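You operate a simulated robot arm through the tools that you are given. There is no shell and no other tool. Be economical: measure what you need, move in short steps, check, and stop when the job is done.

You are at the controls of a simulated robot arm. One attempt, no reset.

TASK
Shut the extruder down: speed to zero, stop, blower off, main switch off.
Fine: press stop once the rpm display reads 0. Leave the other controls as they are.

It is judged by the outcome, as a careful person would: the job done as asked, and still so three seconds after it is handed in. It fails if anything else is knocked over, pushed out of place, dropped, spilled or broken.

THE ROBOT
A 6-joint arm with a two-finger parallel gripper on a trunk, on a base that drives. Base frame: it is fixed to the floor where the robot stands at the start and does not move with it; the origin is under the middle of the robot, x ahead of it, y to its left, z up. Lengths are in m, angles in degrees, forces in N, time in s.
With the tool pointing down near the work surface it reaches from about 0.48 to 0.88 m from the robot's upright axis, wherever it stands. Its first joint turns from -115.0 to 115.0 degrees. Places, roughly: air valve knob [0.3, 1.2, 0.3]; blower switch [0.7, -0.1, 1]; bolt eight knob [-0.8, 1.7, 0.9]; bolt five knob [0.1, 2, 0.9]; bolt four knob [0.2, 1.7, 0.9]; bolt one knob [-0.6, 1.4, 0.9]; bolt seven knob [-0.6, 2.1, 0.9]; bolt six knob [-0.2, 2.2, 0.9]; bolt three knob [0.1, 1.3, 0.9]; bolt two knob [-0.3, 1.2, 0.9]; colour dial [0.8, 0.7, 1.1]; damper lever [0.3, 1.4, 0.7]; die [-0.4, 1.7, 0.9]; feeder switch [0.6, 0.6, 1]; fill button [0.4, 1.2, 1]; filler dial [0.6, 0.6, 1.1]. Payload 4.2 kg.
The tool frame sits at the grasp point between the pads (the TCP): z along the fingers, y along the line on which they close. The tips reach 0.023 m beyond it. Largest opening 0.094 m; finger width 0.038, thickness 0.01; the body of the gripper, 0.054 by 0.096 m, starts 0.039 m behind the TCP.
Orientation is that of the tool frame in the base frame, as a unit quaternion [x, y, z, w]. With the fingers straight down and closing along the base's y, the tool's x points along the base's -x, its y along +y and its z along -z.

THE INTERFACE
- The arm moves only by the tool send_rows. Its arguments are lists of equal length, an entry for each row: "hand": the finger opening in cm, from 0 to 9.4; "delta_pos": the shift along the tool's x, y, z in cm, a list of three; "dr": the turn, a rotation vector about the tool's x, y, z in degrees, a list of three. In form: {"hand": [hand, ...], "delta_pos": [[x, y, z], ...], "dr": [[ax, ay, az], ...]}. A call has 1 to 20 rows; each row is the pose to reach, as a shift and turn from the pose commanded when the call began, along the tool's axes at that moment. Rows are played at 5 a second. More than 0.05 m and 8.6 degrees between two rows, or a gripper value outside its range, and nothing of the call is played. Where a pose cannot be reached the arm comes as near as it can. A force on the tool above 40 N (or 10 N above the force at the start of the call, whichever is more), or a blocked arm, ends the call early, and 0.2 s more pass. Each finger travels about 0.108 m/s and halts on what it meets, pressing with about 23 N; the grip force reading is that of the motor and also rises with nothing between the fingers. The clock runs only during rows and for 0.2 s after the last one: add rows that repeat a pose to give the fingers time. It gives the time, the measured TCP pose, the force on the tool (base axes), the opening and the grip force at its end, in the units of the frame above (readings bear some noise), with the torque about the TCP (base axes, N m) and any sound that the robot's microphone picked up.
- Cameras (640 x 400 px; columns grow to the right, rows downward): "scene" is now at [0.2395, 0.1981, 1.3665]; the picture's right is [0.05, -1.00, 0.00], its down [-0.59, -0.03, -0.80] and it looks along [0.80, 0.04, -0.59] (base axes); focal length 256 px, centre (320, 200). "wrist" rides on the gripper at [0.086, 0.016, -0.074] in the tool frame; the picture's right is [-0.18, 0.98, 0.00], its down [-0.58, -0.11, -0.81] and it looks along [-0.79, -0.15, 0.59] (tool axes); focal length 243 px, centre (320, 200). There is no depth. A picture from a camera that has moved, and an enlarged one, comes with that camera's place and axes in the base frame and with its lens.
- camera(camera): a new picture of that camera. No time passes.
- raise_lower(by): slides the trunk up (or, below 0, down) by that many m; the arm and the scene camera ride with it, the base frame stays. It gives what a move gives, with no picture.
- roll_base(legs): drives the robot by 1 to 6 legs, each [ahead, turn to the left] in m and degrees, along the robot's own axes; the way and the turn of a leg run together, so that a leg with both is an arc; at most 1.5 m and 180 degrees a leg. The arm and the cameras ride along, it lands a little off, and it stops where it bumps. It gives what a move gives.
- head_to(pan, tilt): turns the head with the scene camera to pan (to the left, within 80 degrees either way) and tilt (down, from -29 to 69), counted from straight ahead of the robot. It gives what a move gives.
- enlarge(camera, box): a new picture of the part [left, top, right, bottom] of that camera's present view, enlarged. No time passes.
- close_job(): hands the job in; it is judged then, once.

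Work in short steps. Places have to be worked out from the pictures, the camera data and where the tool is seen: move nearer, look again, correct. Check each grasp and each placing, and mend what went wrong. You have 120 turns and 90 pictures in all, those below and enlarged ones among them. Open the gripper and draw the arm clear of the work before you hand the job in, unless the task says otherwise; then end with one line.

The tools are called after ">>>" as a command line: name --argument value ..., lists and objects as JSON in quotes. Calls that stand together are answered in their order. send_rows: Moves the arm, as the interface text tells. Its arguments: {"type":"object","properties":{"hand":{"type":"array"},"delta_pos":{"type":"array"},"dr":{"type":"array"}},"required":["hand","delta_pos","dr"]} The other tools are called the same way: raise_lower (by) slides the trunk up or down; roll_base (legs) drives the base; head_to (pan, tilt) turns the head that bears the scene camera; camera (camera) takes a picture; enlarge (camera, box) takes an enlarged picture of a part of a camera's view; close_job () hands the job in.

At the start:

```text
t: 0.0
position: [0.5022, 0.0109, 1.0977]
tool_rot: [0.0, 1.0, -0.001, 0.001]
force: [0.7, 0.3, 0.6]
ft_torque: [-0.02, 0.03, 0.0]
width: 0.0939
grasp_force: 0.0
trunk travel left (down, up): [-0.725, 0.265]
robot x, y, heading: [-0.0021, 0.0013, -0.1]
head pan, tilt: [2.7, 36.4]
```

scene: 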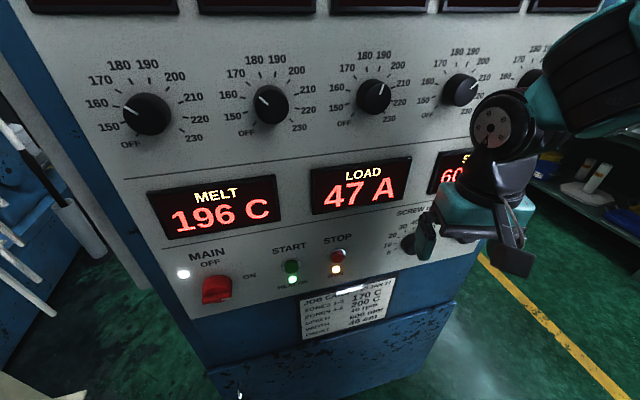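
wrist: 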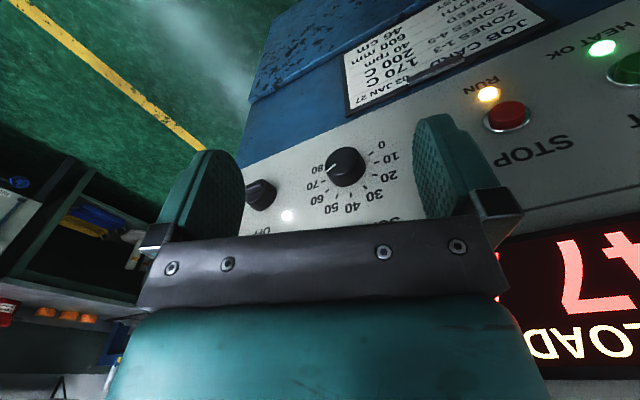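

I'll look closely at the panel's controls before moving.

>>> enlarge --camera "wrist" --box '[220, 60, 640, 260]'

>>> enlarge --camera "scene" --box '[130, 140, 530, 390]'

```text
1.52 times, centred on (430, 160) of wrist
camera zoom: at [0.4163, 0.0265, 1.1729], right [0.18, 0.98, 0.0], down [0.58, -0.11, 0.81], along [0.79, -0.15, -0.59], focal length 370 px, centre (152, 261)
```

zoom: 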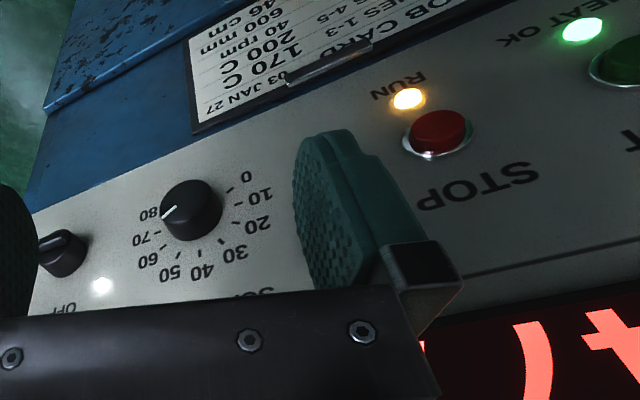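

```text
1.60 times, centred on (330, 265) of scene
camera zoom: at [0.2395, 0.1981, 1.3665], right [0.05, -1.0, 0.0], down [-0.59, -0.03, -0.8], along [0.8, 0.04, -0.59], focal length 409 px, centre (304, 96)
```

zoom: 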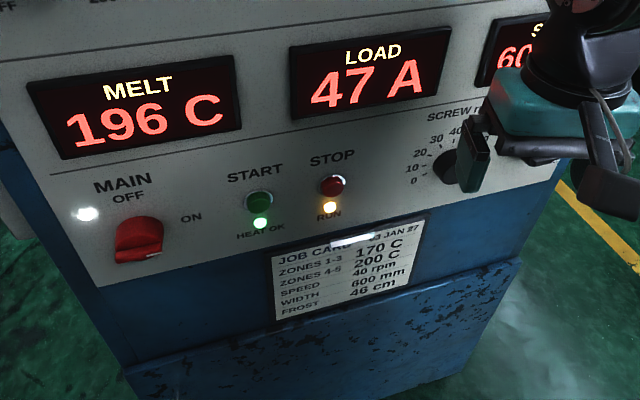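

The panel appears vertical and yawed about 22° (STOP near [0.589,0.18,0.968], speed knob near [0.664,0.016,0.937]). I'll square the robot to it and back up slightly for arm room.

>>> roll_base --legs '[[-0.05, 0], [0, 22], [-0.06, 0]]'

>>> camera --camera "scene"

```text
t: 2.7
position: [0.3551, 0.1752, 1.0979]
tool_rot: [-0.192, 0.981, -0.001, 0.001]
force: [-0.4, -0.5, 0.2]
ft_torque: [-0.01, -0.01, -0.04]
width: 0.0942
grasp_force: 0.1
trunk travel left (down, up): [-0.725, 0.265]
robot x, y, heading: [-0.104, -0.0247, 22.2]
head pan, tilt: [2.7, 36.4]
```

```text
85 pictures are left
camera scene: at [0.0403, 0.2505, 1.3665], right [0.42, -0.91, 0.0], down [-0.54, -0.25, -0.8], along [0.73, 0.34, -0.59], focal length 256 px, centre (320, 200)
```

scene: 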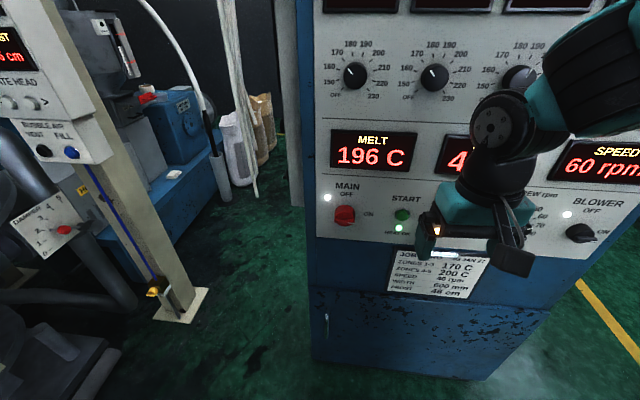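

Display reads 60 rpm; the panel yaw works out to about 18.5°. I'll pitch the tool from down to horizontal, moving 8 cm forward meanwhile, well clear of the panel.

>>> send_rows --hand '[9.4, 9.4, 9.4, 9.4, 9.4, 9.4, 9.4, 9.4, 9.4, 9.4, 9.4, 9.4]' --delta_pos '[[-1, 0, 0], [-2, 0, 0], [-3, 0, 0], [-4, 0, 0], [-5, 0, 0], [-6, 0, 0], [-7, 0, 0], [-8, 0, 0], [-8, 0, 0], [-8, 0, 0], [-8, 0, 0], [-8, 0, 0]]' --dr '[[0, -8.2, 0], [0, -16.4, 0], [0, -24.6, 0], [0, -32.8, 0], [0, -41, 0], [0, -49.2, 0], [0, -57.4, 0], [0, -65.6, 0], [0, -73.8, 0], [0, -82, 0], [0, -90, 0], [0, -90, 0]]'

>>> camera --camera "scene"

>>> camera --camera "wrist"

```text
t: 5.3
position: [0.4672, 0.2512, 1.1824]
tool_rot: [-0.138, 0.699, 0.136, 0.688]
force: [0.6, -0.2, -0.7]
ft_torque: [0.01, 0.0, 0.01]
width: 0.0938
grasp_force: 0.0
out of reach, approached as far as the arm can: row 5, 6, 7, 8, 9, 10, 11, 12
trunk travel left (down, up): [-0.725, 0.265]
robot x, y, heading: [-0.1085, -0.0223, 22.2]
head pan, tilt: [2.7, 36.4]
```

```text
84 pictures are left
camera scene: at [0.0402, 0.2504, 1.3665], right [0.42, -0.91, 0.0], down [-0.54, -0.25, -0.8], along [0.73, 0.34, -0.59], focal length 256 px, centre (320, 200)
```

scene: 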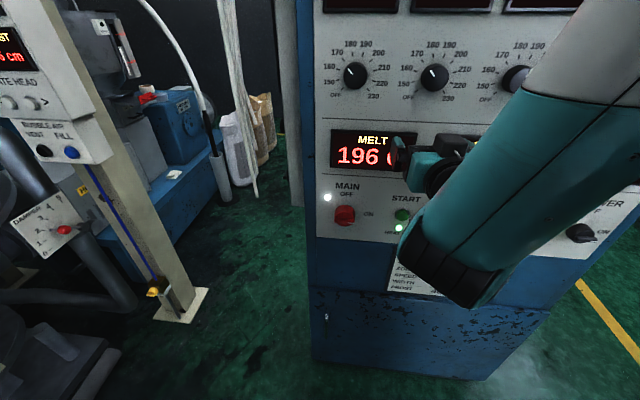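

```text
83 pictures are left
camera wrist: at [0.3911, 0.2376, 1.0966], right [-0.37, 0.91, 0.18], down [-0.7, -0.4, 0.59], along [0.62, 0.09, 0.78], focal length 243 px, centre (320, 200)
```

wrist: 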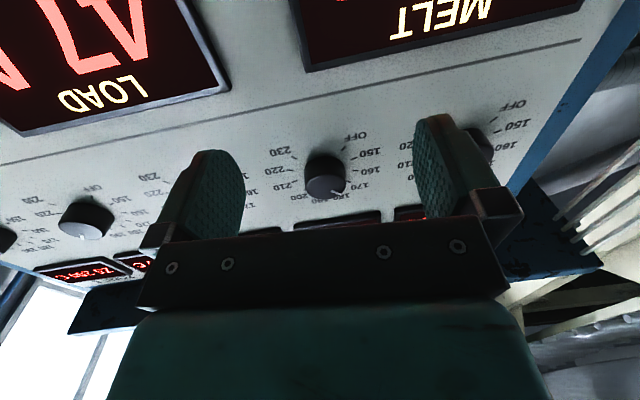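

The arm is too folded here. I'll square up fully (turn right 3.7°), back up 12 cm, and lower the trunk 0.2 m to bring the tool to the controls' height.

>>> roll_base --legs '[[-0.12, 0], [0, -3.7]]'

>>> raise_lower --by -0.2

>>> send_rows --hand '[9.4, 9.4, 9.4, 9.4, 9.4]' --delta_pos '[[0, 0, 3], [0, 0, 6], [0, 0, 9], [0, 0, 12], [0, 0, 12]]' --dr '[[0, 0, 0], [0, 0, 0], [0, 0, 0], [0, 0, 0], [0, 0, 0]]'

>>> camera --camera "scene"

>>> camera --camera "wrist"

```text
t: 6.9
position: [0.3766, 0.1681, 1.1804]
tool_rot: [-0.116, 0.704, 0.114, 0.692]
force: [-0.1, -0.7, -0.2]
ft_torque: [0.0, 0.01, 0.0]
width: 0.094
grasp_force: 0.1
trunk travel left (down, up): [-0.725, 0.265]
robot x, y, heading: [-0.2123, -0.0686, 18.2]
head pan, tilt: [2.7, 36.4]
```

```text
t: 9.1
position: [0.3752, 0.1692, 0.9803]
tool_rot: [-0.115, 0.705, 0.112, 0.691]
force: [-0.4, -0.3, -0.7]
ft_torque: [-0.01, 0.03, 0.03]
width: 0.0941
grasp_force: 0.1
trunk travel left (down, up): [-0.525, 0.465]
robot x, y, heading: [-0.2137, -0.0664, 18.2]
head pan, tilt: [2.7, 36.4]
```

```text
t: 10.3
position: [0.4893, 0.2066, 0.9801]
tool_rot: [-0.115, 0.703, 0.114, 0.692]
force: [1.2, 0.5, 0.4]
ft_torque: [0.02, 0.0, 0.01]
width: 0.0941
grasp_force: 0.2
trunk travel left (down, up): [-0.525, 0.465]
robot x, y, heading: [-0.2154, -0.0705, 18.3]
head pan, tilt: [2.7, 36.4]
```

```text
82 pictures are left
camera scene: at [-0.0502, 0.1964, 1.1665], right [0.36, -0.93, 0.0], down [-0.55, -0.21, -0.8], along [0.75, 0.29, -0.59], focal length 256 px, centre (320, 200)
```

scene: 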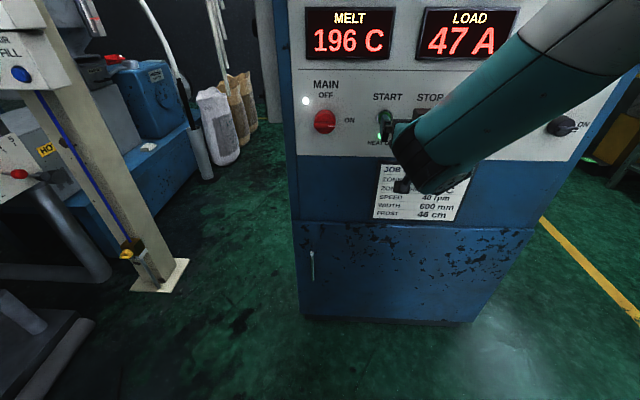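

```text
81 pictures are left
camera wrist: at [0.4124, 0.199, 0.8948], right [-0.31, 0.93, 0.18], down [-0.72, -0.36, 0.6], along [0.62, 0.05, 0.78], focal length 243 px, centre (320, 200)
```

wrist: 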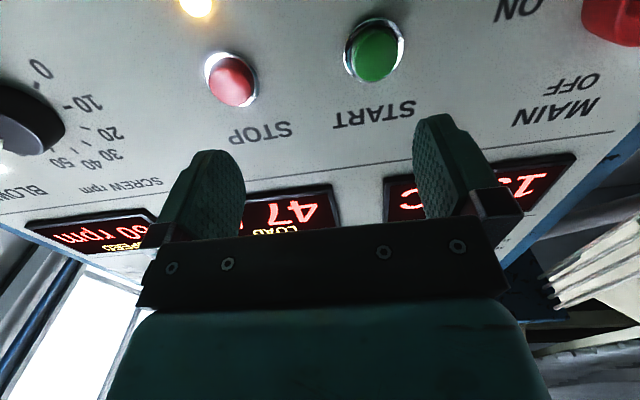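

STOP re-triangulates to (0.589, 0.181, 0.965), consistent. Now I slide right ~23.5 cm in front of the speed knob, staying ~7 cm clear of it.

>>> send_rows --hand '[9.4, 9.4, 9.4, 9.4, 9.4, 9.4, 9.4, 9.4]' --delta_pos '[[0, -4, 0], [0, -8, 0], [0, -12, 0], [0, -16, 0], [0, -20, 0], [0, -23.5, 0], [0, -23.5, 0], [0, -23.5, 0]]' --dr '[[0, 0, 0], [0, 0, 0], [0, 0, 0], [0, 0, 0], [0, 0, 0], [0, 0, 0], [0, 0, 0], [0, 0, 0]]'

>>> camera --camera "wrist"

>>> camera --camera "scene"

```text
t: 12.1
position: [0.5653, -0.0165, 0.98]
tool_rot: [-0.115, 0.704, 0.113, 0.692]
force: [-1.2, 0.5, -0.9]
ft_torque: [0.01, -0.02, 0.01]
width: 0.0939
grasp_force: 0.1
trunk travel left (down, up): [-0.525, 0.465]
robot x, y, heading: [-0.2113, -0.0643, 18.2]
head pan, tilt: [2.7, 36.4]
```

```text
80 pictures are left
camera wrist: at [0.4876, -0.0238, 0.8953], right [-0.31, 0.93, 0.18], down [-0.72, -0.36, 0.6], along [0.62, 0.05, 0.78], focal length 243 px, centre (320, 200)
```

wrist: 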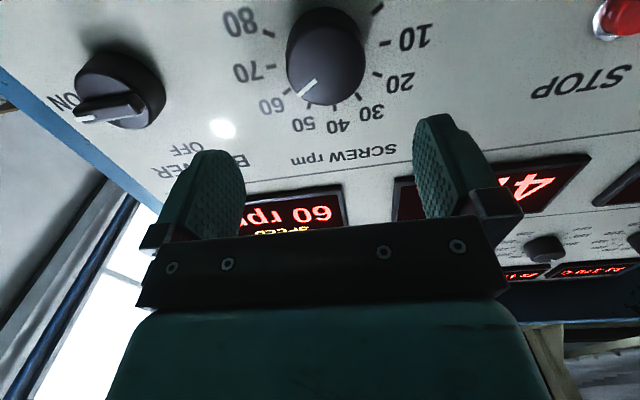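

```text
79 pictures are left
camera scene: at [-0.0501, 0.1963, 1.1665], right [0.36, -0.93, 0.0], down [-0.55, -0.21, -0.8], along [0.75, 0.29, -0.59], focal length 256 px, centre (320, 200)
```

scene: 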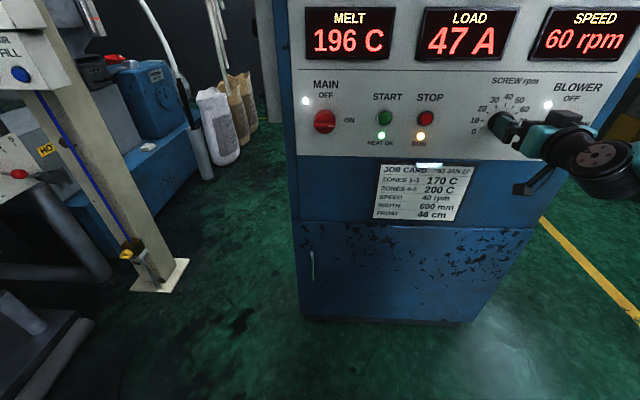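

The view is clear: 60 rpm, knob pointer at 60. I'll approach 3 cm and lower 1.5 cm with the hand open, then recheck alignment.

>>> send_rows --hand '[9.4, 9.4, 9.4]' --delta_pos '[[0.8, 0, 1.5], [1.5, 0, 3], [1.5, 0, 3]]' --dr '[[0, 0, 0], [0, 0, 0], [0, 0, 0]]'

>>> camera --camera "wrist"

>>> enlarge --camera "scene" --box '[420, 60, 620, 200]'

```text
t: 12.9
position: [0.5931, -0.0058, 0.9637]
tool_rot: [-0.115, 0.704, 0.113, 0.692]
force: [-0.1, 0.2, 0.1]
ft_torque: [-0.01, 0.01, 0.0]
width: 0.0939
grasp_force: 0.1
trunk travel left (down, up): [-0.525, 0.465]
robot x, y, heading: [-0.2179, -0.0676, 18.2]
head pan, tilt: [2.7, 36.4]
```

```text
78 pictures are left
camera wrist: at [0.5162, -0.0143, 0.88], right [-0.31, 0.93, 0.18], down [-0.72, -0.36, 0.6], along [0.62, 0.05, 0.78], focal length 243 px, centre (320, 200)
```

wrist: 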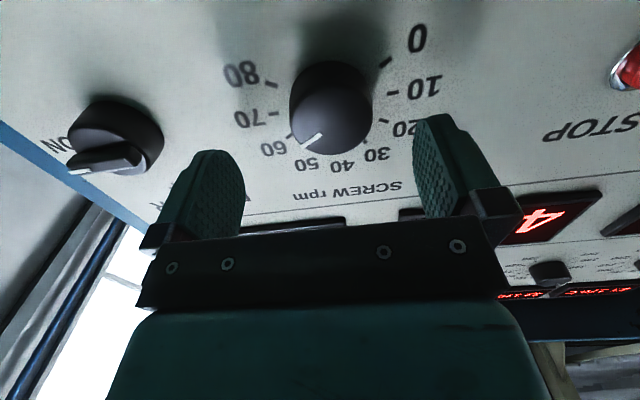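

```text
2.86 times, centred on (520, 130) of scene
camera zoom: at [-0.0501, 0.1963, 1.1665], right [0.36, -0.93, 0.0], down [-0.55, -0.21, -0.8], along [0.75, 0.29, -0.59], focal length 730 px, centre (-251, 400)
```

zoom: 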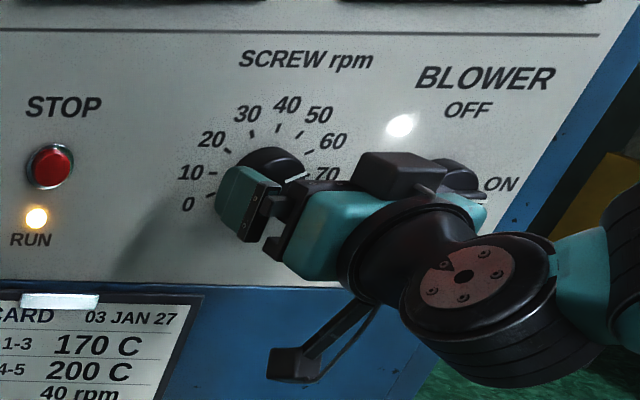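

From both views: panel plane at d≈0.624 along its normal, speed dial centre at r≈0.186, z≈0.963, 30° per 10 rpm, so 180° counter-clockwise is needed. I'll shift left 8 mm and pre-rotate the hand 64° clockwise.

>>> send_rows --hand '[9.4, 9.4, 9.4, 9.4, 9.4, 9.4, 9.4, 9.4, 9.4]' --delta_pos '[[0, 0.8, 0], [0, 0.8, 0], [0, 0.8, 0], [0, 0.8, 0], [0, 0.8, 0], [0, 0.8, 0], [0, 0.8, 0], [0, 0.8, 0], [0, 0.8, 0]]' --dr '[[0, 0, 8], [0, 0, 16], [0, 0, 24], [0, 0, 32], [0, 0, 40], [0, 0, 48], [0, 0, 56], [0, 0, 64], [0, 0, 64]]'

>>> camera --camera "wrist"

```text
t: 14.9
position: [0.5901, 0.0009, 0.9628]
tool_rot: [0.276, 0.658, 0.463, 0.526]
force: [-0.2, 0.7, 0.4]
ft_torque: [-0.01, 0.02, 0.0]
width: 0.0941
grasp_force: 0.1
trunk travel left (down, up): [-0.525, 0.465]
robot x, y, heading: [-0.2191, -0.0696, 18.0]
head pan, tilt: [2.7, 36.4]
```

```text
76 pictures are left
camera wrist: at [0.4922, 0.0586, 0.942], right [-0.07, 0.26, 0.96], down [-0.58, -0.8, 0.17], along [0.81, -0.55, 0.2], focal length 243 px, centre (320, 200)
```

wrist: 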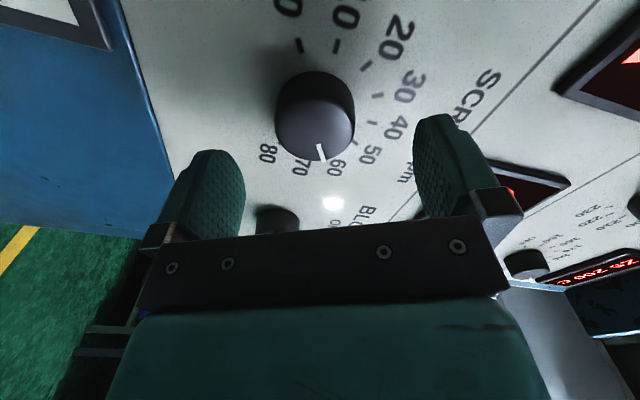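

Aligned with the knob. I advance 3.3 cm and close on it.

>>> send_rows --hand '[9.4, 9.4, 9.4, 7, 5, 3.5, 3.5, 3.5]' --delta_pos '[[0, 0, 1.5], [0, 0, 3.3], [0, 0, 3.3], [0, 0, 3.3], [0, 0, 3.3], [0, 0, 3.3], [0, 0, 3.3], [0, 0, 3.3]]' --dr '[[0, 0, 0], [0, 0, 0], [0, 0, 0], [0, 0, 0], [0, 0, 0], [0, 0, 0], [0, 0, 0], [0, 0, 0]]'

>>> camera --camera "wrist"

```text
t: 16.7
position: [0.62, 0.01, 0.9603]
tool_rot: [0.275, 0.659, 0.461, 0.526]
force: [0.6, -3.6, -10.2]
ft_torque: [-0.05, 0.1, -0.29]
width: 0.0454
grasp_force: 45.2
trunk travel left (down, up): [-0.525, 0.465]
robot x, y, heading: [-0.2139, -0.0652, 18.3]
head pan, tilt: [2.7, 36.4]
```

```text
75 pictures are left
camera wrist: at [0.523, 0.0676, 0.9391], right [-0.07, 0.26, 0.96], down [-0.58, -0.8, 0.17], along [0.81, -0.55, 0.2], focal length 243 px, centre (320, 200)
```

wrist: 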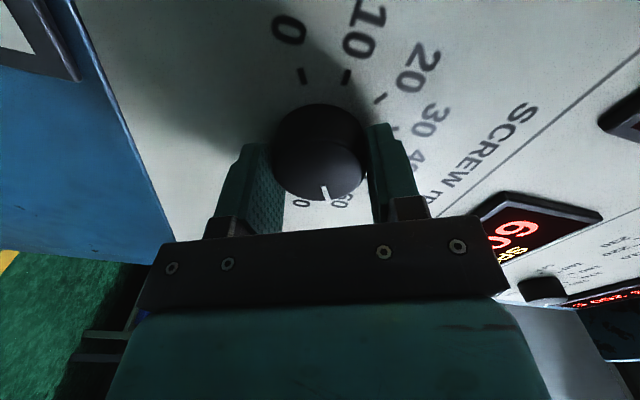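

Gripped at 4.5 cm with some vertical load, so I add a 2.5 mm downward correction and turn the knob 120° counter-clockwise.

>>> send_rows --hand '[3.5, 3.5, 3.5, 3.5, 3.5, 3.5, 3.5, 3.5, 3.5, 3.5, 3.5, 3.5, 3.5, 3.5, 3.5, 3.5]' --delta_pos '[[0.11, -0.22, 0], [0.11, -0.22, 0], [0.11, -0.22, 0], [0.11, -0.22, 0], [0.11, -0.22, 0], [0.11, -0.22, 0], [0.11, -0.22, 0], [0.11, -0.22, 0], [0.11, -0.22, 0], [0.11, -0.22, 0], [0.11, -0.22, 0], [0.11, -0.22, 0], [0.11, -0.22, 0], [0.11, -0.22, 0], [0.11, -0.22, 0], [0.11, -0.22, 0]]' --dr '[[0, 0, -8], [0, 0, -16], [0, 0, -24], [0, 0, -32], [0, 0, -40], [0, 0, -48], [0, 0, -56], [0, 0, -64], [0, 0, -72], [0, 0, -80], [0, 0, -88], [0, 0, -96], [0, 0, -104], [0, 0, -112], [0, 0, -120], [0, 0, -120]]'

>>> camera --camera "wrist"

>>> camera --camera "scene"

```text
t: 20.1
position: [0.6223, 0.0115, 0.9601]
tool_rot: [-0.433, 0.567, -0.225, 0.664]
force: [-8.7, -15.8, -2.5]
ft_torque: [-0.01, 0.06, -0.48]
width: 0.0454
grasp_force: 45.3
trunk travel left (down, up): [-0.525, 0.465]
robot x, y, heading: [-0.2134, -0.0697, 18.1]
head pan, tilt: [2.7, 36.4]
```

```text
74 pictures are left
camera wrist: at [0.5698, -0.0722, 0.9004], right [-0.23, 0.66, -0.71], down [-0.89, 0.15, 0.43], along [0.39, 0.74, 0.56], focal length 243 px, centre (320, 200)
```

wrist: 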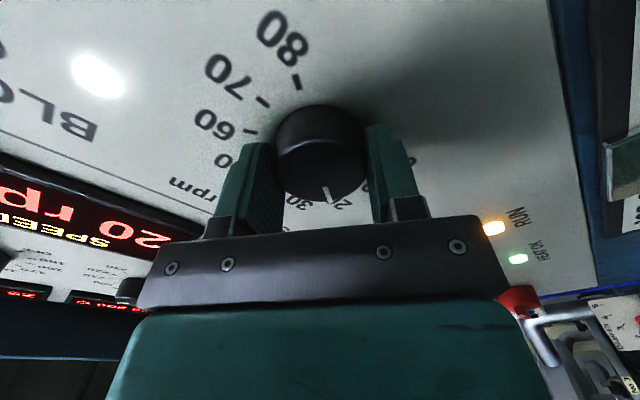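

```text
73 pictures are left
camera scene: at [-0.0502, 0.1955, 1.1667], right [0.36, -0.93, 0.0], down [-0.55, -0.21, -0.8], along [0.75, 0.29, -0.59], focal length 256 px, centre (320, 200)
```

scene: 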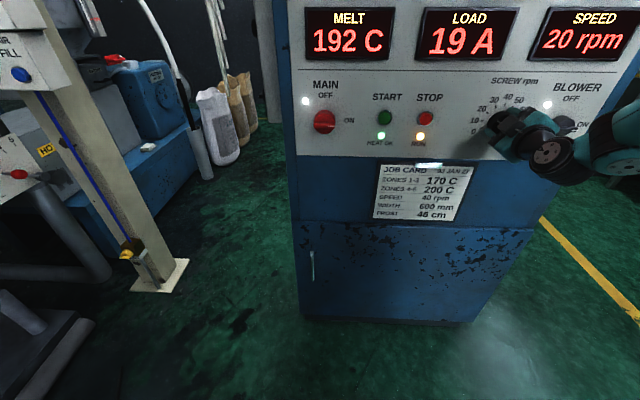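

It reads 20 rpm, as expected. I continue another 60° counter-clockwise toward 0.

>>> send_rows --hand '[3.5, 3.5, 3.5, 3.5, 3.5, 3.5, 3.5, 3.5, 3.5]' --delta_pos '[[0, 0, 0], [0, 0, 0], [0, 0, 0], [0, 0, 0], [0, 0, 0], [0, 0, 0], [0, 0, 0], [0, 0, 0], [0, 0, 0]]' --dr '[[0, 0, -8], [0, 0, -16], [0, 0, -24], [0, 0, -32], [0, 0, -40], [0, 0, -48], [0, 0, -56], [0, 0, -61], [0, 0, -61]]'

>>> camera --camera "wrist"

>>> enlarge --camera "scene" --box '[300, 0, 640, 200]'

```text
t: 22.1
position: [0.6218, 0.0124, 0.9598]
tool_rot: [0.661, -0.27, 0.53, -0.457]
force: [-13.3, -10.7, -4.9]
ft_torque: [0.7, 0.5, 0.16]
width: 0.0457
grasp_force: 45.2
trunk travel left (down, up): [-0.525, 0.465]
robot x, y, heading: [-0.2153, -0.0678, 18.2]
head pan, tilt: [2.7, 36.4]
```

```text
72 pictures are left
camera wrist: at [0.5782, -0.0918, 0.9868], right [0.07, -0.27, -0.96], down [-0.95, 0.28, -0.15], along [0.31, 0.92, -0.24], focal length 243 px, centre (320, 200)
```

wrist: 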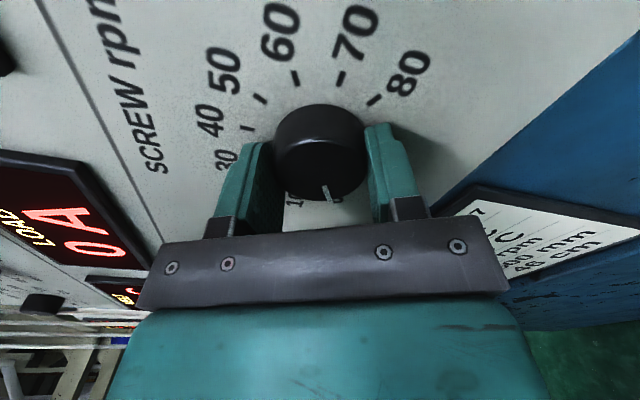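

```text
1.88 times, centred on (470, 100) of scene
camera zoom: at [-0.0503, 0.1956, 1.1666], right [0.36, -0.93, 0.0], down [-0.55, -0.21, -0.8], along [0.75, 0.29, -0.59], focal length 481 px, centre (38, 388)
```

zoom: 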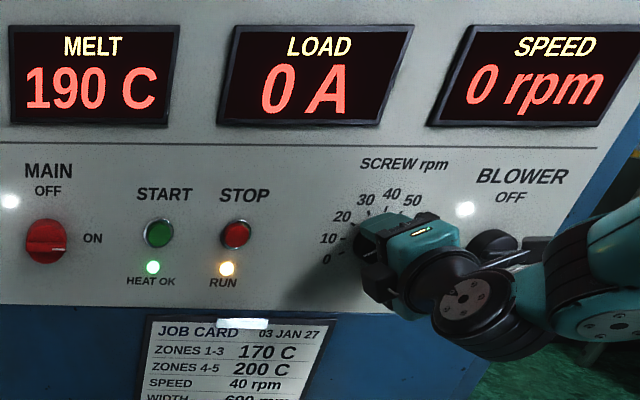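

0 rpm and at the end stop. Opening, then retracting straight back 8 cm.

>>> send_rows --hand '[6, 9.4, 9.4, 9.4, 9.4, 9.4, 9.4]' --delta_pos '[[0, 0, 0], [0, 0, 0], [0, 0, 0], [0, 0, -2], [0, 0, -5], [0, 0, -8], [0, 0, -8]]' --dr '[[0, 0, 0], [0, 0, 0], [0, 0, 0], [0, 0, 0], [0, 0, 0], [0, 0, 0], [0, 0, 0]]'

>>> camera --camera "scene"

>>> camera --camera "wrist"

```text
t: 23.7
position: [0.5432, -0.0131, 0.9605]
tool_rot: [0.66, -0.271, 0.531, -0.458]
force: [-0.4, -0.6, 0.3]
ft_torque: [0.01, 0.0, 0.03]
width: 0.0939
grasp_force: 0.0
trunk travel left (down, up): [-0.525, 0.465]
robot x, y, heading: [-0.2174, -0.0661, 18.3]
head pan, tilt: [2.7, 36.4]
```

```text
70 pictures are left
camera scene: at [-0.05, 0.1961, 1.1665], right [0.36, -0.93, 0.0], down [-0.55, -0.21, -0.8], along [0.75, 0.29, -0.59], focal length 256 px, centre (320, 200)
```

scene: 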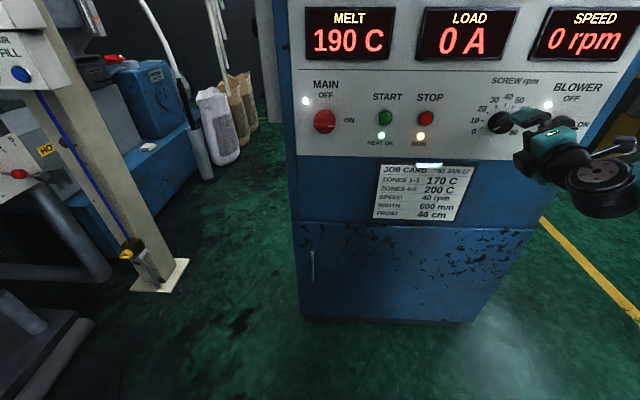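

```text
69 pictures are left
camera wrist: at [0.5014, -0.1169, 0.9865], right [0.07, -0.27, -0.96], down [-0.95, 0.28, -0.15], along [0.31, 0.92, -0.24], focal length 243 px, centre (320, 200)
```

wrist: 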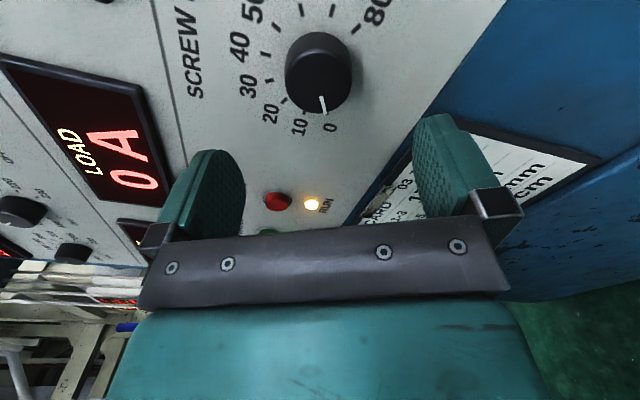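

RPM display is 0 and the pointer sits at 0. Now I un-rotate the hand, slide left ~17 cm in front of STOP and close the fingers.

>>> send_rows --hand '[9.4, 9, 8, 7, 6, 5, 4, 3, 2, 1, 0, 0, 0, 0, 0, 0]' --delta_pos '[[-1.01, -0.51, 0], [-2.01, -1.03, 0], [-3.02, -1.54, 0], [-4.03, -2.05, 0], [-5.03, -2.57, 0], [-6.04, -3.08, 0], [-7.05, -3.59, 0], [-8.05, -4.11, 0], [-9.06, -4.62, 0], [-10.07, -5.13, 0], [-11.07, -5.65, 0], [-12.08, -6.16, 0], [-13.09, -6.67, 0], [-14.09, -7.19, 0], [-15.1, -7.7, 0], [-15.1, -7.7, 0]]' --dr '[[0, 0, 7.8], [0, 0, 15.6], [0, 0, 23.4], [0, 0, 31.2], [0, 0, 39], [0, 0, 46.8], [0, 0, 54.6], [0, 0, 62.4], [0, 0, 70.2], [0, 0, 78], [0, 0, 85.8], [0, 0, 93.6], [0, 0, 101.4], [0, 0, 109.2], [0, 0, 117], [0, 0, 117]]'

>>> camera --camera "wrist"

>>> enlarge --camera "scene" --box '[300, 60, 620, 200]'

```text
t: 27.1
position: [0.491, 0.1472, 0.9613]
tool_rot: [-0.114, 0.704, 0.113, 0.692]
force: [0.7, 0.6, -0.6]
ft_torque: [-0.02, -0.03, 0.01]
width: 0.0
grasp_force: 22.6
trunk travel left (down, up): [-0.525, 0.465]
robot x, y, heading: [-0.2135, -0.0649, 18.3]
head pan, tilt: [2.7, 36.4]
```

```text
68 pictures are left
camera wrist: at [0.4144, 0.1383, 0.8775], right [-0.31, 0.93, 0.19], down [-0.72, -0.36, 0.6], along [0.62, 0.05, 0.78], focal length 243 px, centre (320, 200)
```

wrist: 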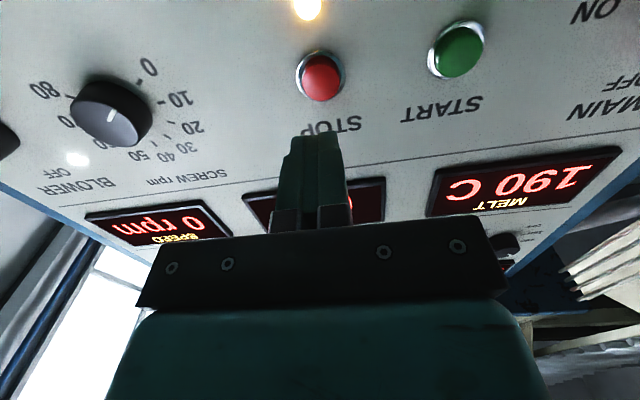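

```text
2.00 times, centred on (460, 130) of scene
camera zoom: at [-0.05, 0.1961, 1.1665], right [0.36, -0.93, 0.0], down [-0.55, -0.21, -0.8], along [0.75, 0.29, -0.59], focal length 511 px, centre (40, 340)
```

zoom: 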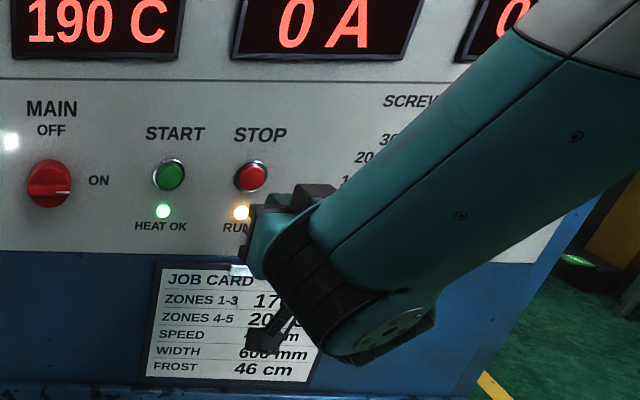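

STOP is straight ahead (within ~1 mm). The display still reads 0 rpm. I'll press it with the closed fingertips and come back.

>>> send_rows --hand '[0, 0, 0, 0, 0, 0, 0]' --delta_pos '[[0, 0, 4], [0, 0, 7], [0, 0, 7.6], [0, 0, 8], [0, 0, 8.4], [0, 0, 8.7], [0, 0, 8.7]]' --dr '[[0, 0, 0], [0, 0, 0], [0, 0, 0], [0, 0, 0], [0, 0, 0], [0, 0, 0], [0, 0, 0]]'

>>> camera --camera "wrist"

```text
t: 28.7
position: [0.5732, 0.1733, 0.9607]
tool_rot: [-0.116, 0.704, 0.113, 0.691]
force: [-29.2, -13.1, 3.7]
ft_torque: [0.13, -0.5, -0.08]
width: 0.0
grasp_force: 23.3
trunk travel left (down, up): [-0.525, 0.465]
robot x, y, heading: [-0.2114, -0.0673, 18.3]
head pan, tilt: [2.7, 36.4]
heard: click
```

```text
66 pictures are left
camera wrist: at [0.496, 0.1655, 0.8761], right [-0.31, 0.93, 0.18], down [-0.72, -0.36, 0.59], along [0.62, 0.05, 0.78], focal length 243 px, centre (320, 200)
```

wrist: 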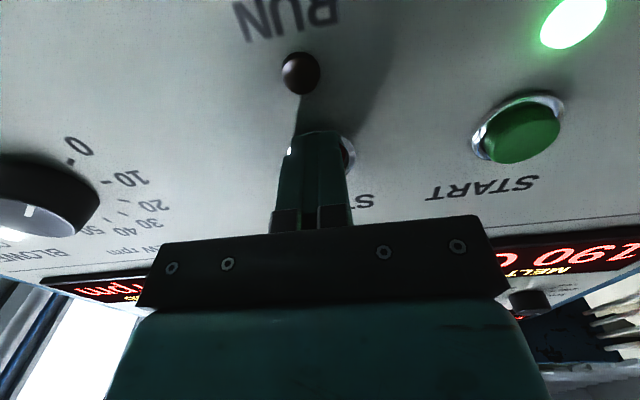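

A click, and the RUN lamp went out. Retracting 8 cm, then sliding right ~30 cm to the blower switch with the hand open.

>>> send_rows --hand '[0, 0, 0, 2, 4, 6, 8, 9.4, 9.4, 9.4, 9.4]' --delta_pos '[[0, 0, -4], [0, 0, -8], [0, -4, -8], [0, -8, -8], [0, -12, -8], [0, -16, -8], [0, -20, -8], [0, -24, -8], [0, -28, -8], [0, -30.4, -8], [0, -30.4, -8]]' --dr '[[0, 0, 0], [0, 0, 0], [0, 0, 0], [0, 0, 0], [0, 0, 0], [0, 0, 0], [0, 0, 0], [0, 0, 0], [0, 0, 0], [0, 0, 0], [0, 0, 0]]'

>>> camera --camera "wrist"

>>> camera --camera "scene"

```text
t: 31.1
position: [0.5958, -0.1378, 0.9594]
tool_rot: [-0.114, 0.704, 0.112, 0.692]
force: [-0.2, 0.1, -0.6]
ft_torque: [0.01, 0.0, 0.02]
width: 0.094
grasp_force: 0.0
trunk travel left (down, up): [-0.525, 0.465]
robot x, y, heading: [-0.2149, -0.0638, 18.7]
head pan, tilt: [2.7, 36.4]
```

```text
65 pictures are left
camera wrist: at [0.5194, -0.1477, 0.8758], right [-0.31, 0.93, 0.18], down [-0.72, -0.36, 0.6], along [0.62, 0.05, 0.78], focal length 243 px, centre (320, 200)
```

wrist: 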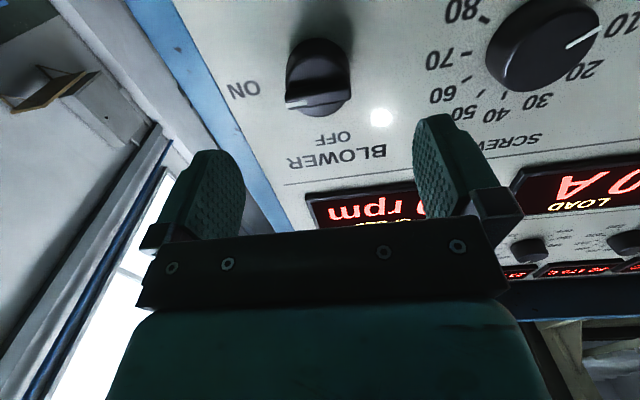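

```text
64 pictures are left
camera scene: at [-0.05, 0.196, 1.1665], right [0.36, -0.93, 0.0], down [-0.55, -0.21, -0.8], along [0.75, 0.29, -0.59], focal length 256 px, centre (320, 200)
```

scene: 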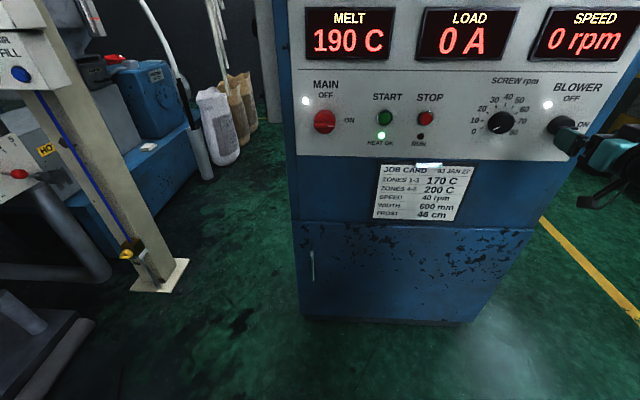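

Now at the blower switch; enlarging to see its bar and centre.

>>> enlarge --camera "wrist" --box '[210, 10, 410, 170]'

>>> enlarge --camera "scene" --box '[480, 60, 620, 160]'

```text
2.50 times, centred on (310, 90) of wrist
camera zoom: at [0.5194, -0.1477, 0.8758], right [-0.31, 0.93, 0.18], down [-0.72, -0.36, 0.6], along [0.62, 0.05, 0.78], focal length 606 px, centre (345, 475)
```

zoom: 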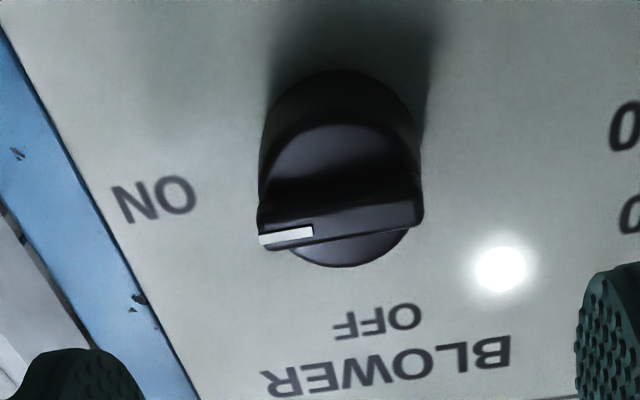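

```text
4.00 times, centred on (550, 110) of scene
camera zoom: at [-0.05, 0.196, 1.1665], right [0.36, -0.93, 0.0], down [-0.55, -0.21, -0.8], along [0.75, 0.29, -0.59], focal length 1022 px, centre (-600, 560)
```

zoom: 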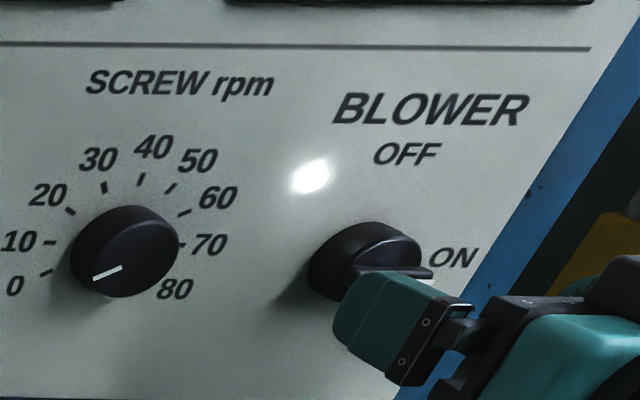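

Blower centre computes to r=0.3206, z=0.958, matching the present TCP within 1 mm; the bar is horizontal with its mark toward ON. I rotate the hand 90° so the fingers straddle the bar from above and below.

>>> send_rows --hand '[9, 9, 8, 8, 7, 7, 6, 5, 5, 5, 5, 5]' --delta_pos '[[0, 0, 0], [0, 0, 0], [0, 0, 0], [0, 0, 0], [0, 0, 0], [0, 0, 0], [0, 0, 0], [0, 0, 0], [0, 0, 0], [0, 0, 1], [0, 0, 2], [0, 0, 2]]' --dr '[[0, 0, 8.2], [0, 0, 16.4], [0, 0, 24.6], [0, 0, 32.8], [0, 0, 41], [0, 0, 49.2], [0, 0, 57.4], [0, 0, 65.6], [0, 0, 73.8], [0, 0, 82], [0, 0, 90], [0, 0, 90]]'

>>> camera --camera "wrist"

```text
t: 33.7
position: [0.6136, -0.1347, 0.9613]
tool_rot: [0.417, 0.579, 0.569, 0.409]
force: [0.6, 0.2, -0.2]
ft_torque: [-0.01, 0.0, 0.0]
width: 0.0499
grasp_force: 0.0
trunk travel left (down, up): [-0.525, 0.465]
robot x, y, heading: [-0.22, -0.0667, 18.3]
head pan, tilt: [2.7, 36.4]
```

```text
61 pictures are left
camera wrist: at [0.5164, -0.075, 0.9795], right [0.08, -0.17, 0.98], down [-0.58, -0.81, -0.1], along [0.81, -0.56, -0.16], focal length 243 px, centre (320, 200)
```

wrist: 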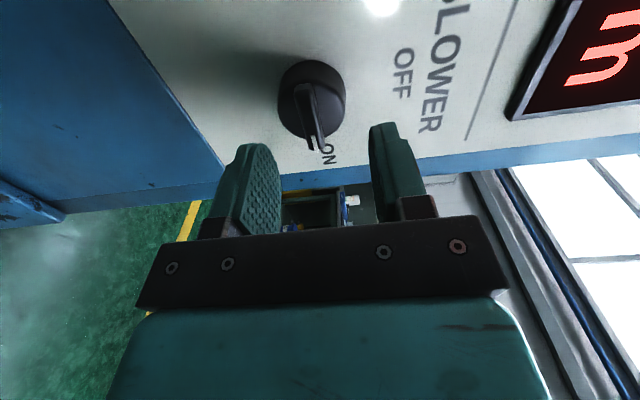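

The bar sits ~3 mm below the finger centreline. I correct, advance 3.9 cm and close on the bar.

>>> send_rows --hand '[5, 5, 5, 5, 3, 1.5, 0.5, 0.5, 0.5]' --delta_pos '[[0.2, -0.3, 1], [0.2, -0.3, 2.5], [0.2, -0.3, 3.9], [0.2, -0.3, 3.9], [0.2, -0.3, 3.9], [0.2, -0.3, 3.9], [0.2, -0.3, 3.9], [0.2, -0.3, 3.9], [0.2, -0.3, 3.9]]' --dr '[[0, 0, 0], [0, 0, 0], [0, 0, 0], [0, 0, 0], [0, 0, 0], [0, 0, 0], [0, 0, 0], [0, 0, 0], [0, 0, 0]]'

>>> camera --camera "wrist"

```text
t: 35.7
position: [0.6493, -0.1186, 0.9554]
tool_rot: [0.418, 0.58, 0.568, 0.409]
force: [-1.7, -0.8, -14.1]
ft_torque: [-0.1, 0.26, -0.21]
width: 0.0411
grasp_force: 44.6
trunk travel left (down, up): [-0.525, 0.465]
robot x, y, heading: [-0.2171, -0.0676, 18.2]
head pan, tilt: [2.7, 36.4]
```

```text
60 pictures are left
camera wrist: at [0.5524, -0.06, 0.9737], right [0.08, -0.17, 0.98], down [-0.58, -0.81, -0.09], along [0.81, -0.56, -0.16], focal length 243 px, centre (320, 200)
```

wrist: 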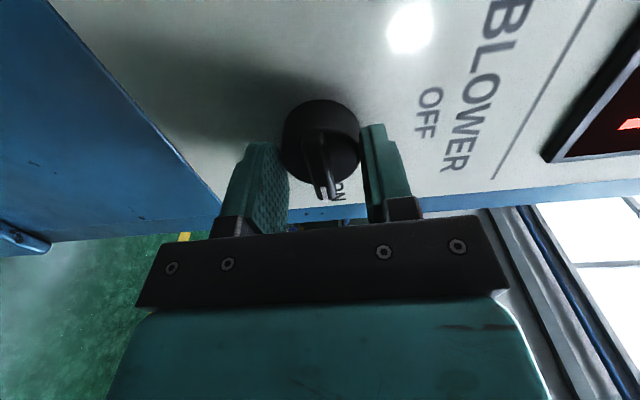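

The fingers closed on the 4.1 cm round body, which should turn like the speed knob did. Relaxing 3 mm downward and turning 90° counter-clockwise.

>>> send_rows --hand '[3, 3, 3, 3, 3, 3, 3, 3, 3, 3, 3, 3]' --delta_pos '[[0, -0.3, 0], [0, -0.3, 0], [0, -0.3, 0], [0, -0.3, 0], [0, -0.3, 0], [0, -0.3, 0], [0, -0.3, 0], [0, -0.3, 0], [0, -0.3, 0], [0, -0.3, 0], [0, -0.3, 0], [0, -0.3, 0]]' --dr '[[0, 0, -8.2], [0, 0, -16.4], [0, 0, -24.6], [0, 0, -32.8], [0, 0, -41], [0, 0, -49.2], [0, 0, -57.4], [0, 0, -65.6], [0, 0, -73.8], [0, 0, -82], [0, 0, -90], [0, 0, -90]]'

>>> camera --camera "wrist"

>>> camera --camera "scene"

```text
t: 38.3
position: [0.651, -0.1208, 0.9522]
tool_rot: [-0.114, 0.705, 0.11, 0.691]
force: [-7.2, -20.4, -23.9]
ft_torque: [0.32, 0.1, -0.39]
width: 0.0407
grasp_force: 44.7
trunk travel left (down, up): [-0.525, 0.465]
robot x, y, heading: [-0.2139, -0.0693, 18.3]
head pan, tilt: [2.7, 36.4]
```

```text
59 pictures are left
camera wrist: at [0.5734, -0.1299, 0.8682], right [-0.3, 0.94, 0.18], down [-0.72, -0.35, 0.6], along [0.62, 0.05, 0.78], focal length 243 px, centre (320, 200)
```

wrist: 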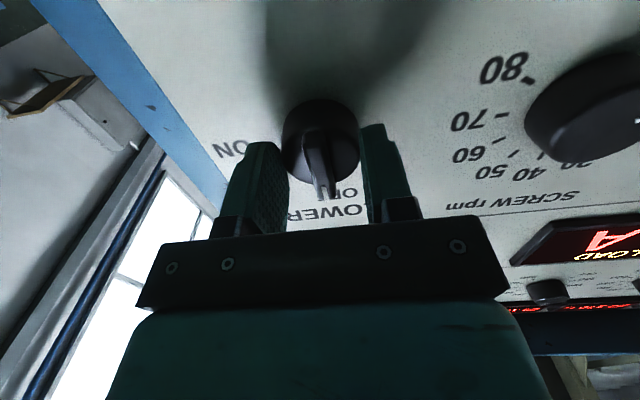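

```text
58 pictures are left
camera scene: at [-0.0492, 0.1949, 1.1665], right [0.36, -0.93, 0.0], down [-0.56, -0.21, -0.8], along [0.75, 0.29, -0.59], focal length 256 px, centre (320, 200)
```

scene: 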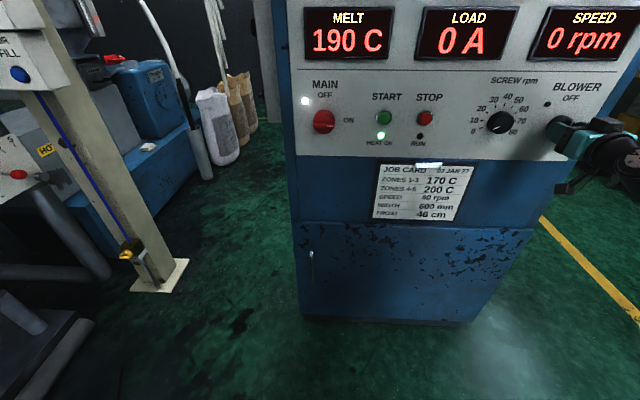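

The blower lamp is out and the mark points up to OFF. Opening, retracting 9 cm, then sliding left in front of the MAIN switch (r≈−0.21).

>>> send_rows --hand '[6, 9.4, 9.4, 9.4, 9.4, 9.4, 9.4, 9.4, 9.4, 9.4, 9.4, 9.4, 9.4, 9.4, 9.4, 9.4, 9.4, 9.4]' --delta_pos '[[0, 0, 0], [0, 0, 0], [0, 0, 0], [0, 0, -3], [0, 0, -6], [0, 0, -9], [0, 4.5, -9], [0, 9, -9], [0, 13.5, -9], [0, 18, -9], [0, 22.5, -9], [0, 27, -9], [0, 31.5, -9], [0, 36, -9], [0, 40.5, -9], [0, 45, -9], [0, 49, -9], [0, 49, -9]]' --dr '[[0, 0, 0], [0, 0, 0], [0, 0, 0], [0, 0, 0], [0, 0, 0], [0, 0, 0], [0, 0, 0], [0, 0, 0], [0, 0, 0], [0, 0, 0], [0, 0, 0], [0, 0, 0], [0, 0, 0], [0, 0, 0], [0, 0, 0], [0, 0, 0], [0, 0, 0], [0, 0, 0]]'

>>> camera --camera "wrist"

>>> camera --camera "scene"

```text
t: 42.1
position: [0.4083, 0.3193, 0.9579]
tool_rot: [-0.115, 0.704, 0.112, 0.692]
force: [0.5, -0.1, 0.6]
ft_torque: [-0.01, 0.0, 0.0]
width: 0.0941
grasp_force: 0.1
trunk travel left (down, up): [-0.525, 0.465]
robot x, y, heading: [-0.2154, -0.067, 18.5]
head pan, tilt: [2.7, 36.4]
```

```text
57 pictures are left
camera wrist: at [0.3308, 0.3117, 0.8729], right [-0.31, 0.93, 0.18], down [-0.72, -0.36, 0.6], along [0.62, 0.05, 0.78], focal length 243 px, centre (320, 200)
```

wrist: 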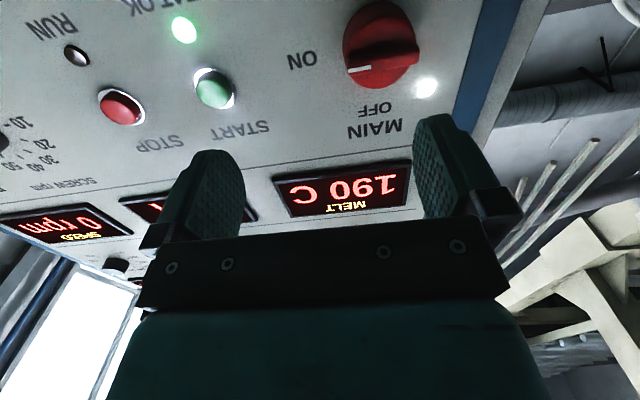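

```text
56 pictures are left
camera scene: at [-0.05, 0.196, 1.1665], right [0.36, -0.93, 0.0], down [-0.55, -0.21, -0.8], along [0.75, 0.29, -0.59], focal length 256 px, centre (320, 200)
```

scene: 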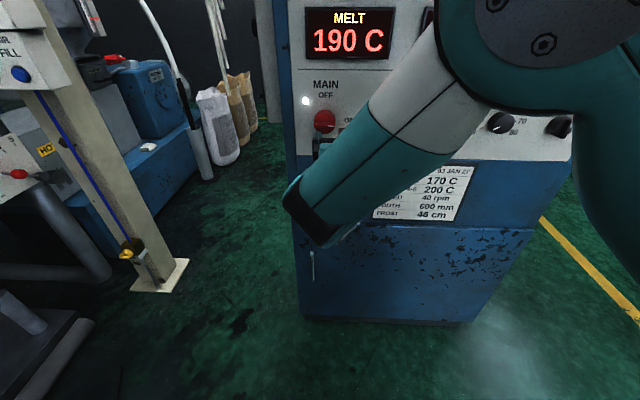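

MAIN centre computes to r≈−0.218, z≈0.956. I shift left 4.5 cm and rotate the hand 90°.

>>> send_rows --hand '[9.4, 9.4, 9.4, 9.4, 9.4, 9.4, 9.4, 9.4, 9.4, 9.4, 9.4, 9.4]' --delta_pos '[[0, 2, 0], [0, 4.5, 0], [0, 4.5, 0], [0, 4.5, 0], [0, 4.5, 0], [0, 4.5, 0], [0, 4.5, 0], [0, 4.5, 0], [0, 4.5, 1], [0, 4.5, 2], [0, 4.5, 4], [0, 4.5, 4]]' --dr '[[0, 0, 8.2], [0, 0, 16.4], [0, 0, 24.6], [0, 0, 32.8], [0, 0, 41], [0, 0, 49.2], [0, 0, 57.4], [0, 0, 65.6], [0, 0, 73.8], [0, 0, 82], [0, 0, 90], [0, 0, 90]]'

>>> camera --camera "wrist"

>>> camera --camera "scene"

```text
t: 44.7
position: [0.4321, 0.3722, 0.9556]
tool_rot: [0.417, 0.578, 0.57, 0.409]
force: [-0.1, -0.6, 0.4]
ft_torque: [-0.02, -0.01, 0.02]
width: 0.0941
grasp_force: 0.1
trunk travel left (down, up): [-0.525, 0.465]
robot x, y, heading: [-0.2134, -0.0695, 18.4]
head pan, tilt: [2.7, 36.4]
```

```text
55 pictures are left
camera wrist: at [0.3347, 0.4305, 0.9736], right [0.08, -0.17, 0.98], down [-0.58, -0.81, -0.1], along [0.81, -0.56, -0.16], focal length 243 px, centre (320, 200)
```

wrist: 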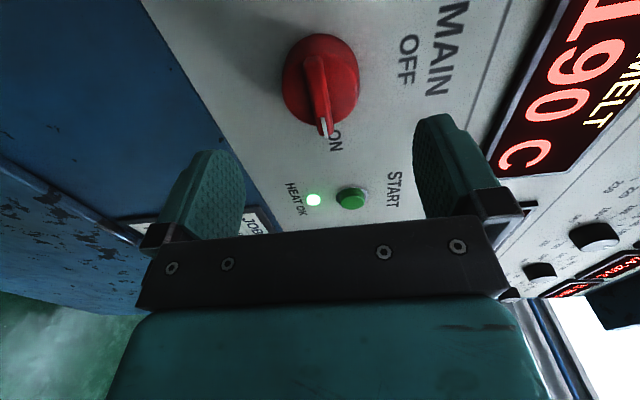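

```text
54 pictures are left
camera scene: at [-0.05, 0.1961, 1.1665], right [0.36, -0.93, 0.0], down [-0.55, -0.21, -0.8], along [0.75, 0.29, -0.59], focal length 256 px, centre (320, 200)
```

scene: 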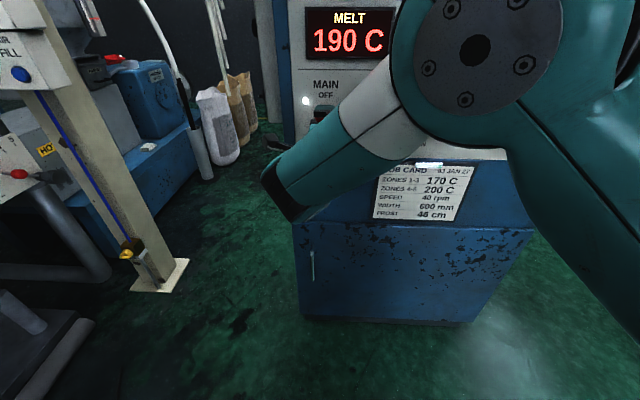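

Well aligned. Advancing 5.5 cm with a 2.5 mm left trim and closing on MAIN.

>>> send_rows --hand '[9.4, 9.4, 9.4, 9.4, 7, 5, 3.5, 3, 3]' --delta_pos '[[0.25, 0, 2], [0.25, 0, 4], [0.25, 0, 5.5], [0.25, 0, 5.5], [0.25, 0, 5.5], [0.25, 0, 5.5], [0.25, 0, 5.5], [0.25, 0, 5.5], [0.25, 0, 5.5]]' --dr '[[0, 0, 0], [0, 0, 0], [0, 0, 0], [0, 0, 0], [0, 0, 0], [0, 0, 0], [0, 0, 0], [0, 0, 0], [0, 0, 0]]'

>>> camera --camera "wrist"

```text
t: 46.7
position: [0.4847, 0.3924, 0.9559]
tool_rot: [0.417, 0.578, 0.569, 0.41]
force: [2.7, 1.5, 3.2]
ft_torque: [-0.01, -0.09, 0.0]
width: 0.0486
grasp_force: 44.8
trunk travel left (down, up): [-0.525, 0.465]
robot x, y, heading: [-0.2148, -0.0688, 18.3]
head pan, tilt: [2.7, 36.4]
```

```text
53 pictures are left
camera wrist: at [0.3868, 0.452, 0.9733], right [0.07, -0.17, 0.98], down [-0.58, -0.81, -0.1], along [0.81, -0.56, -0.16], focal length 243 px, centre (320, 200)
```

wrist: 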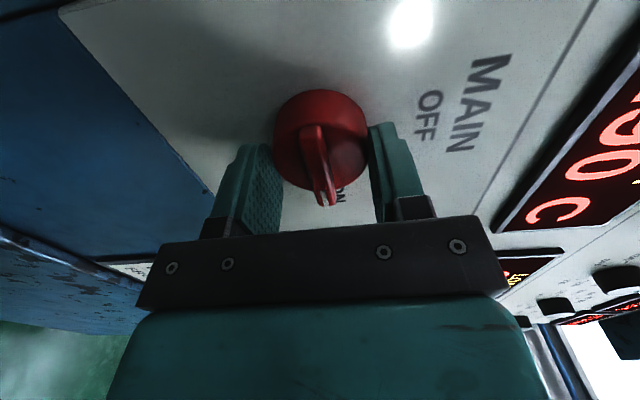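

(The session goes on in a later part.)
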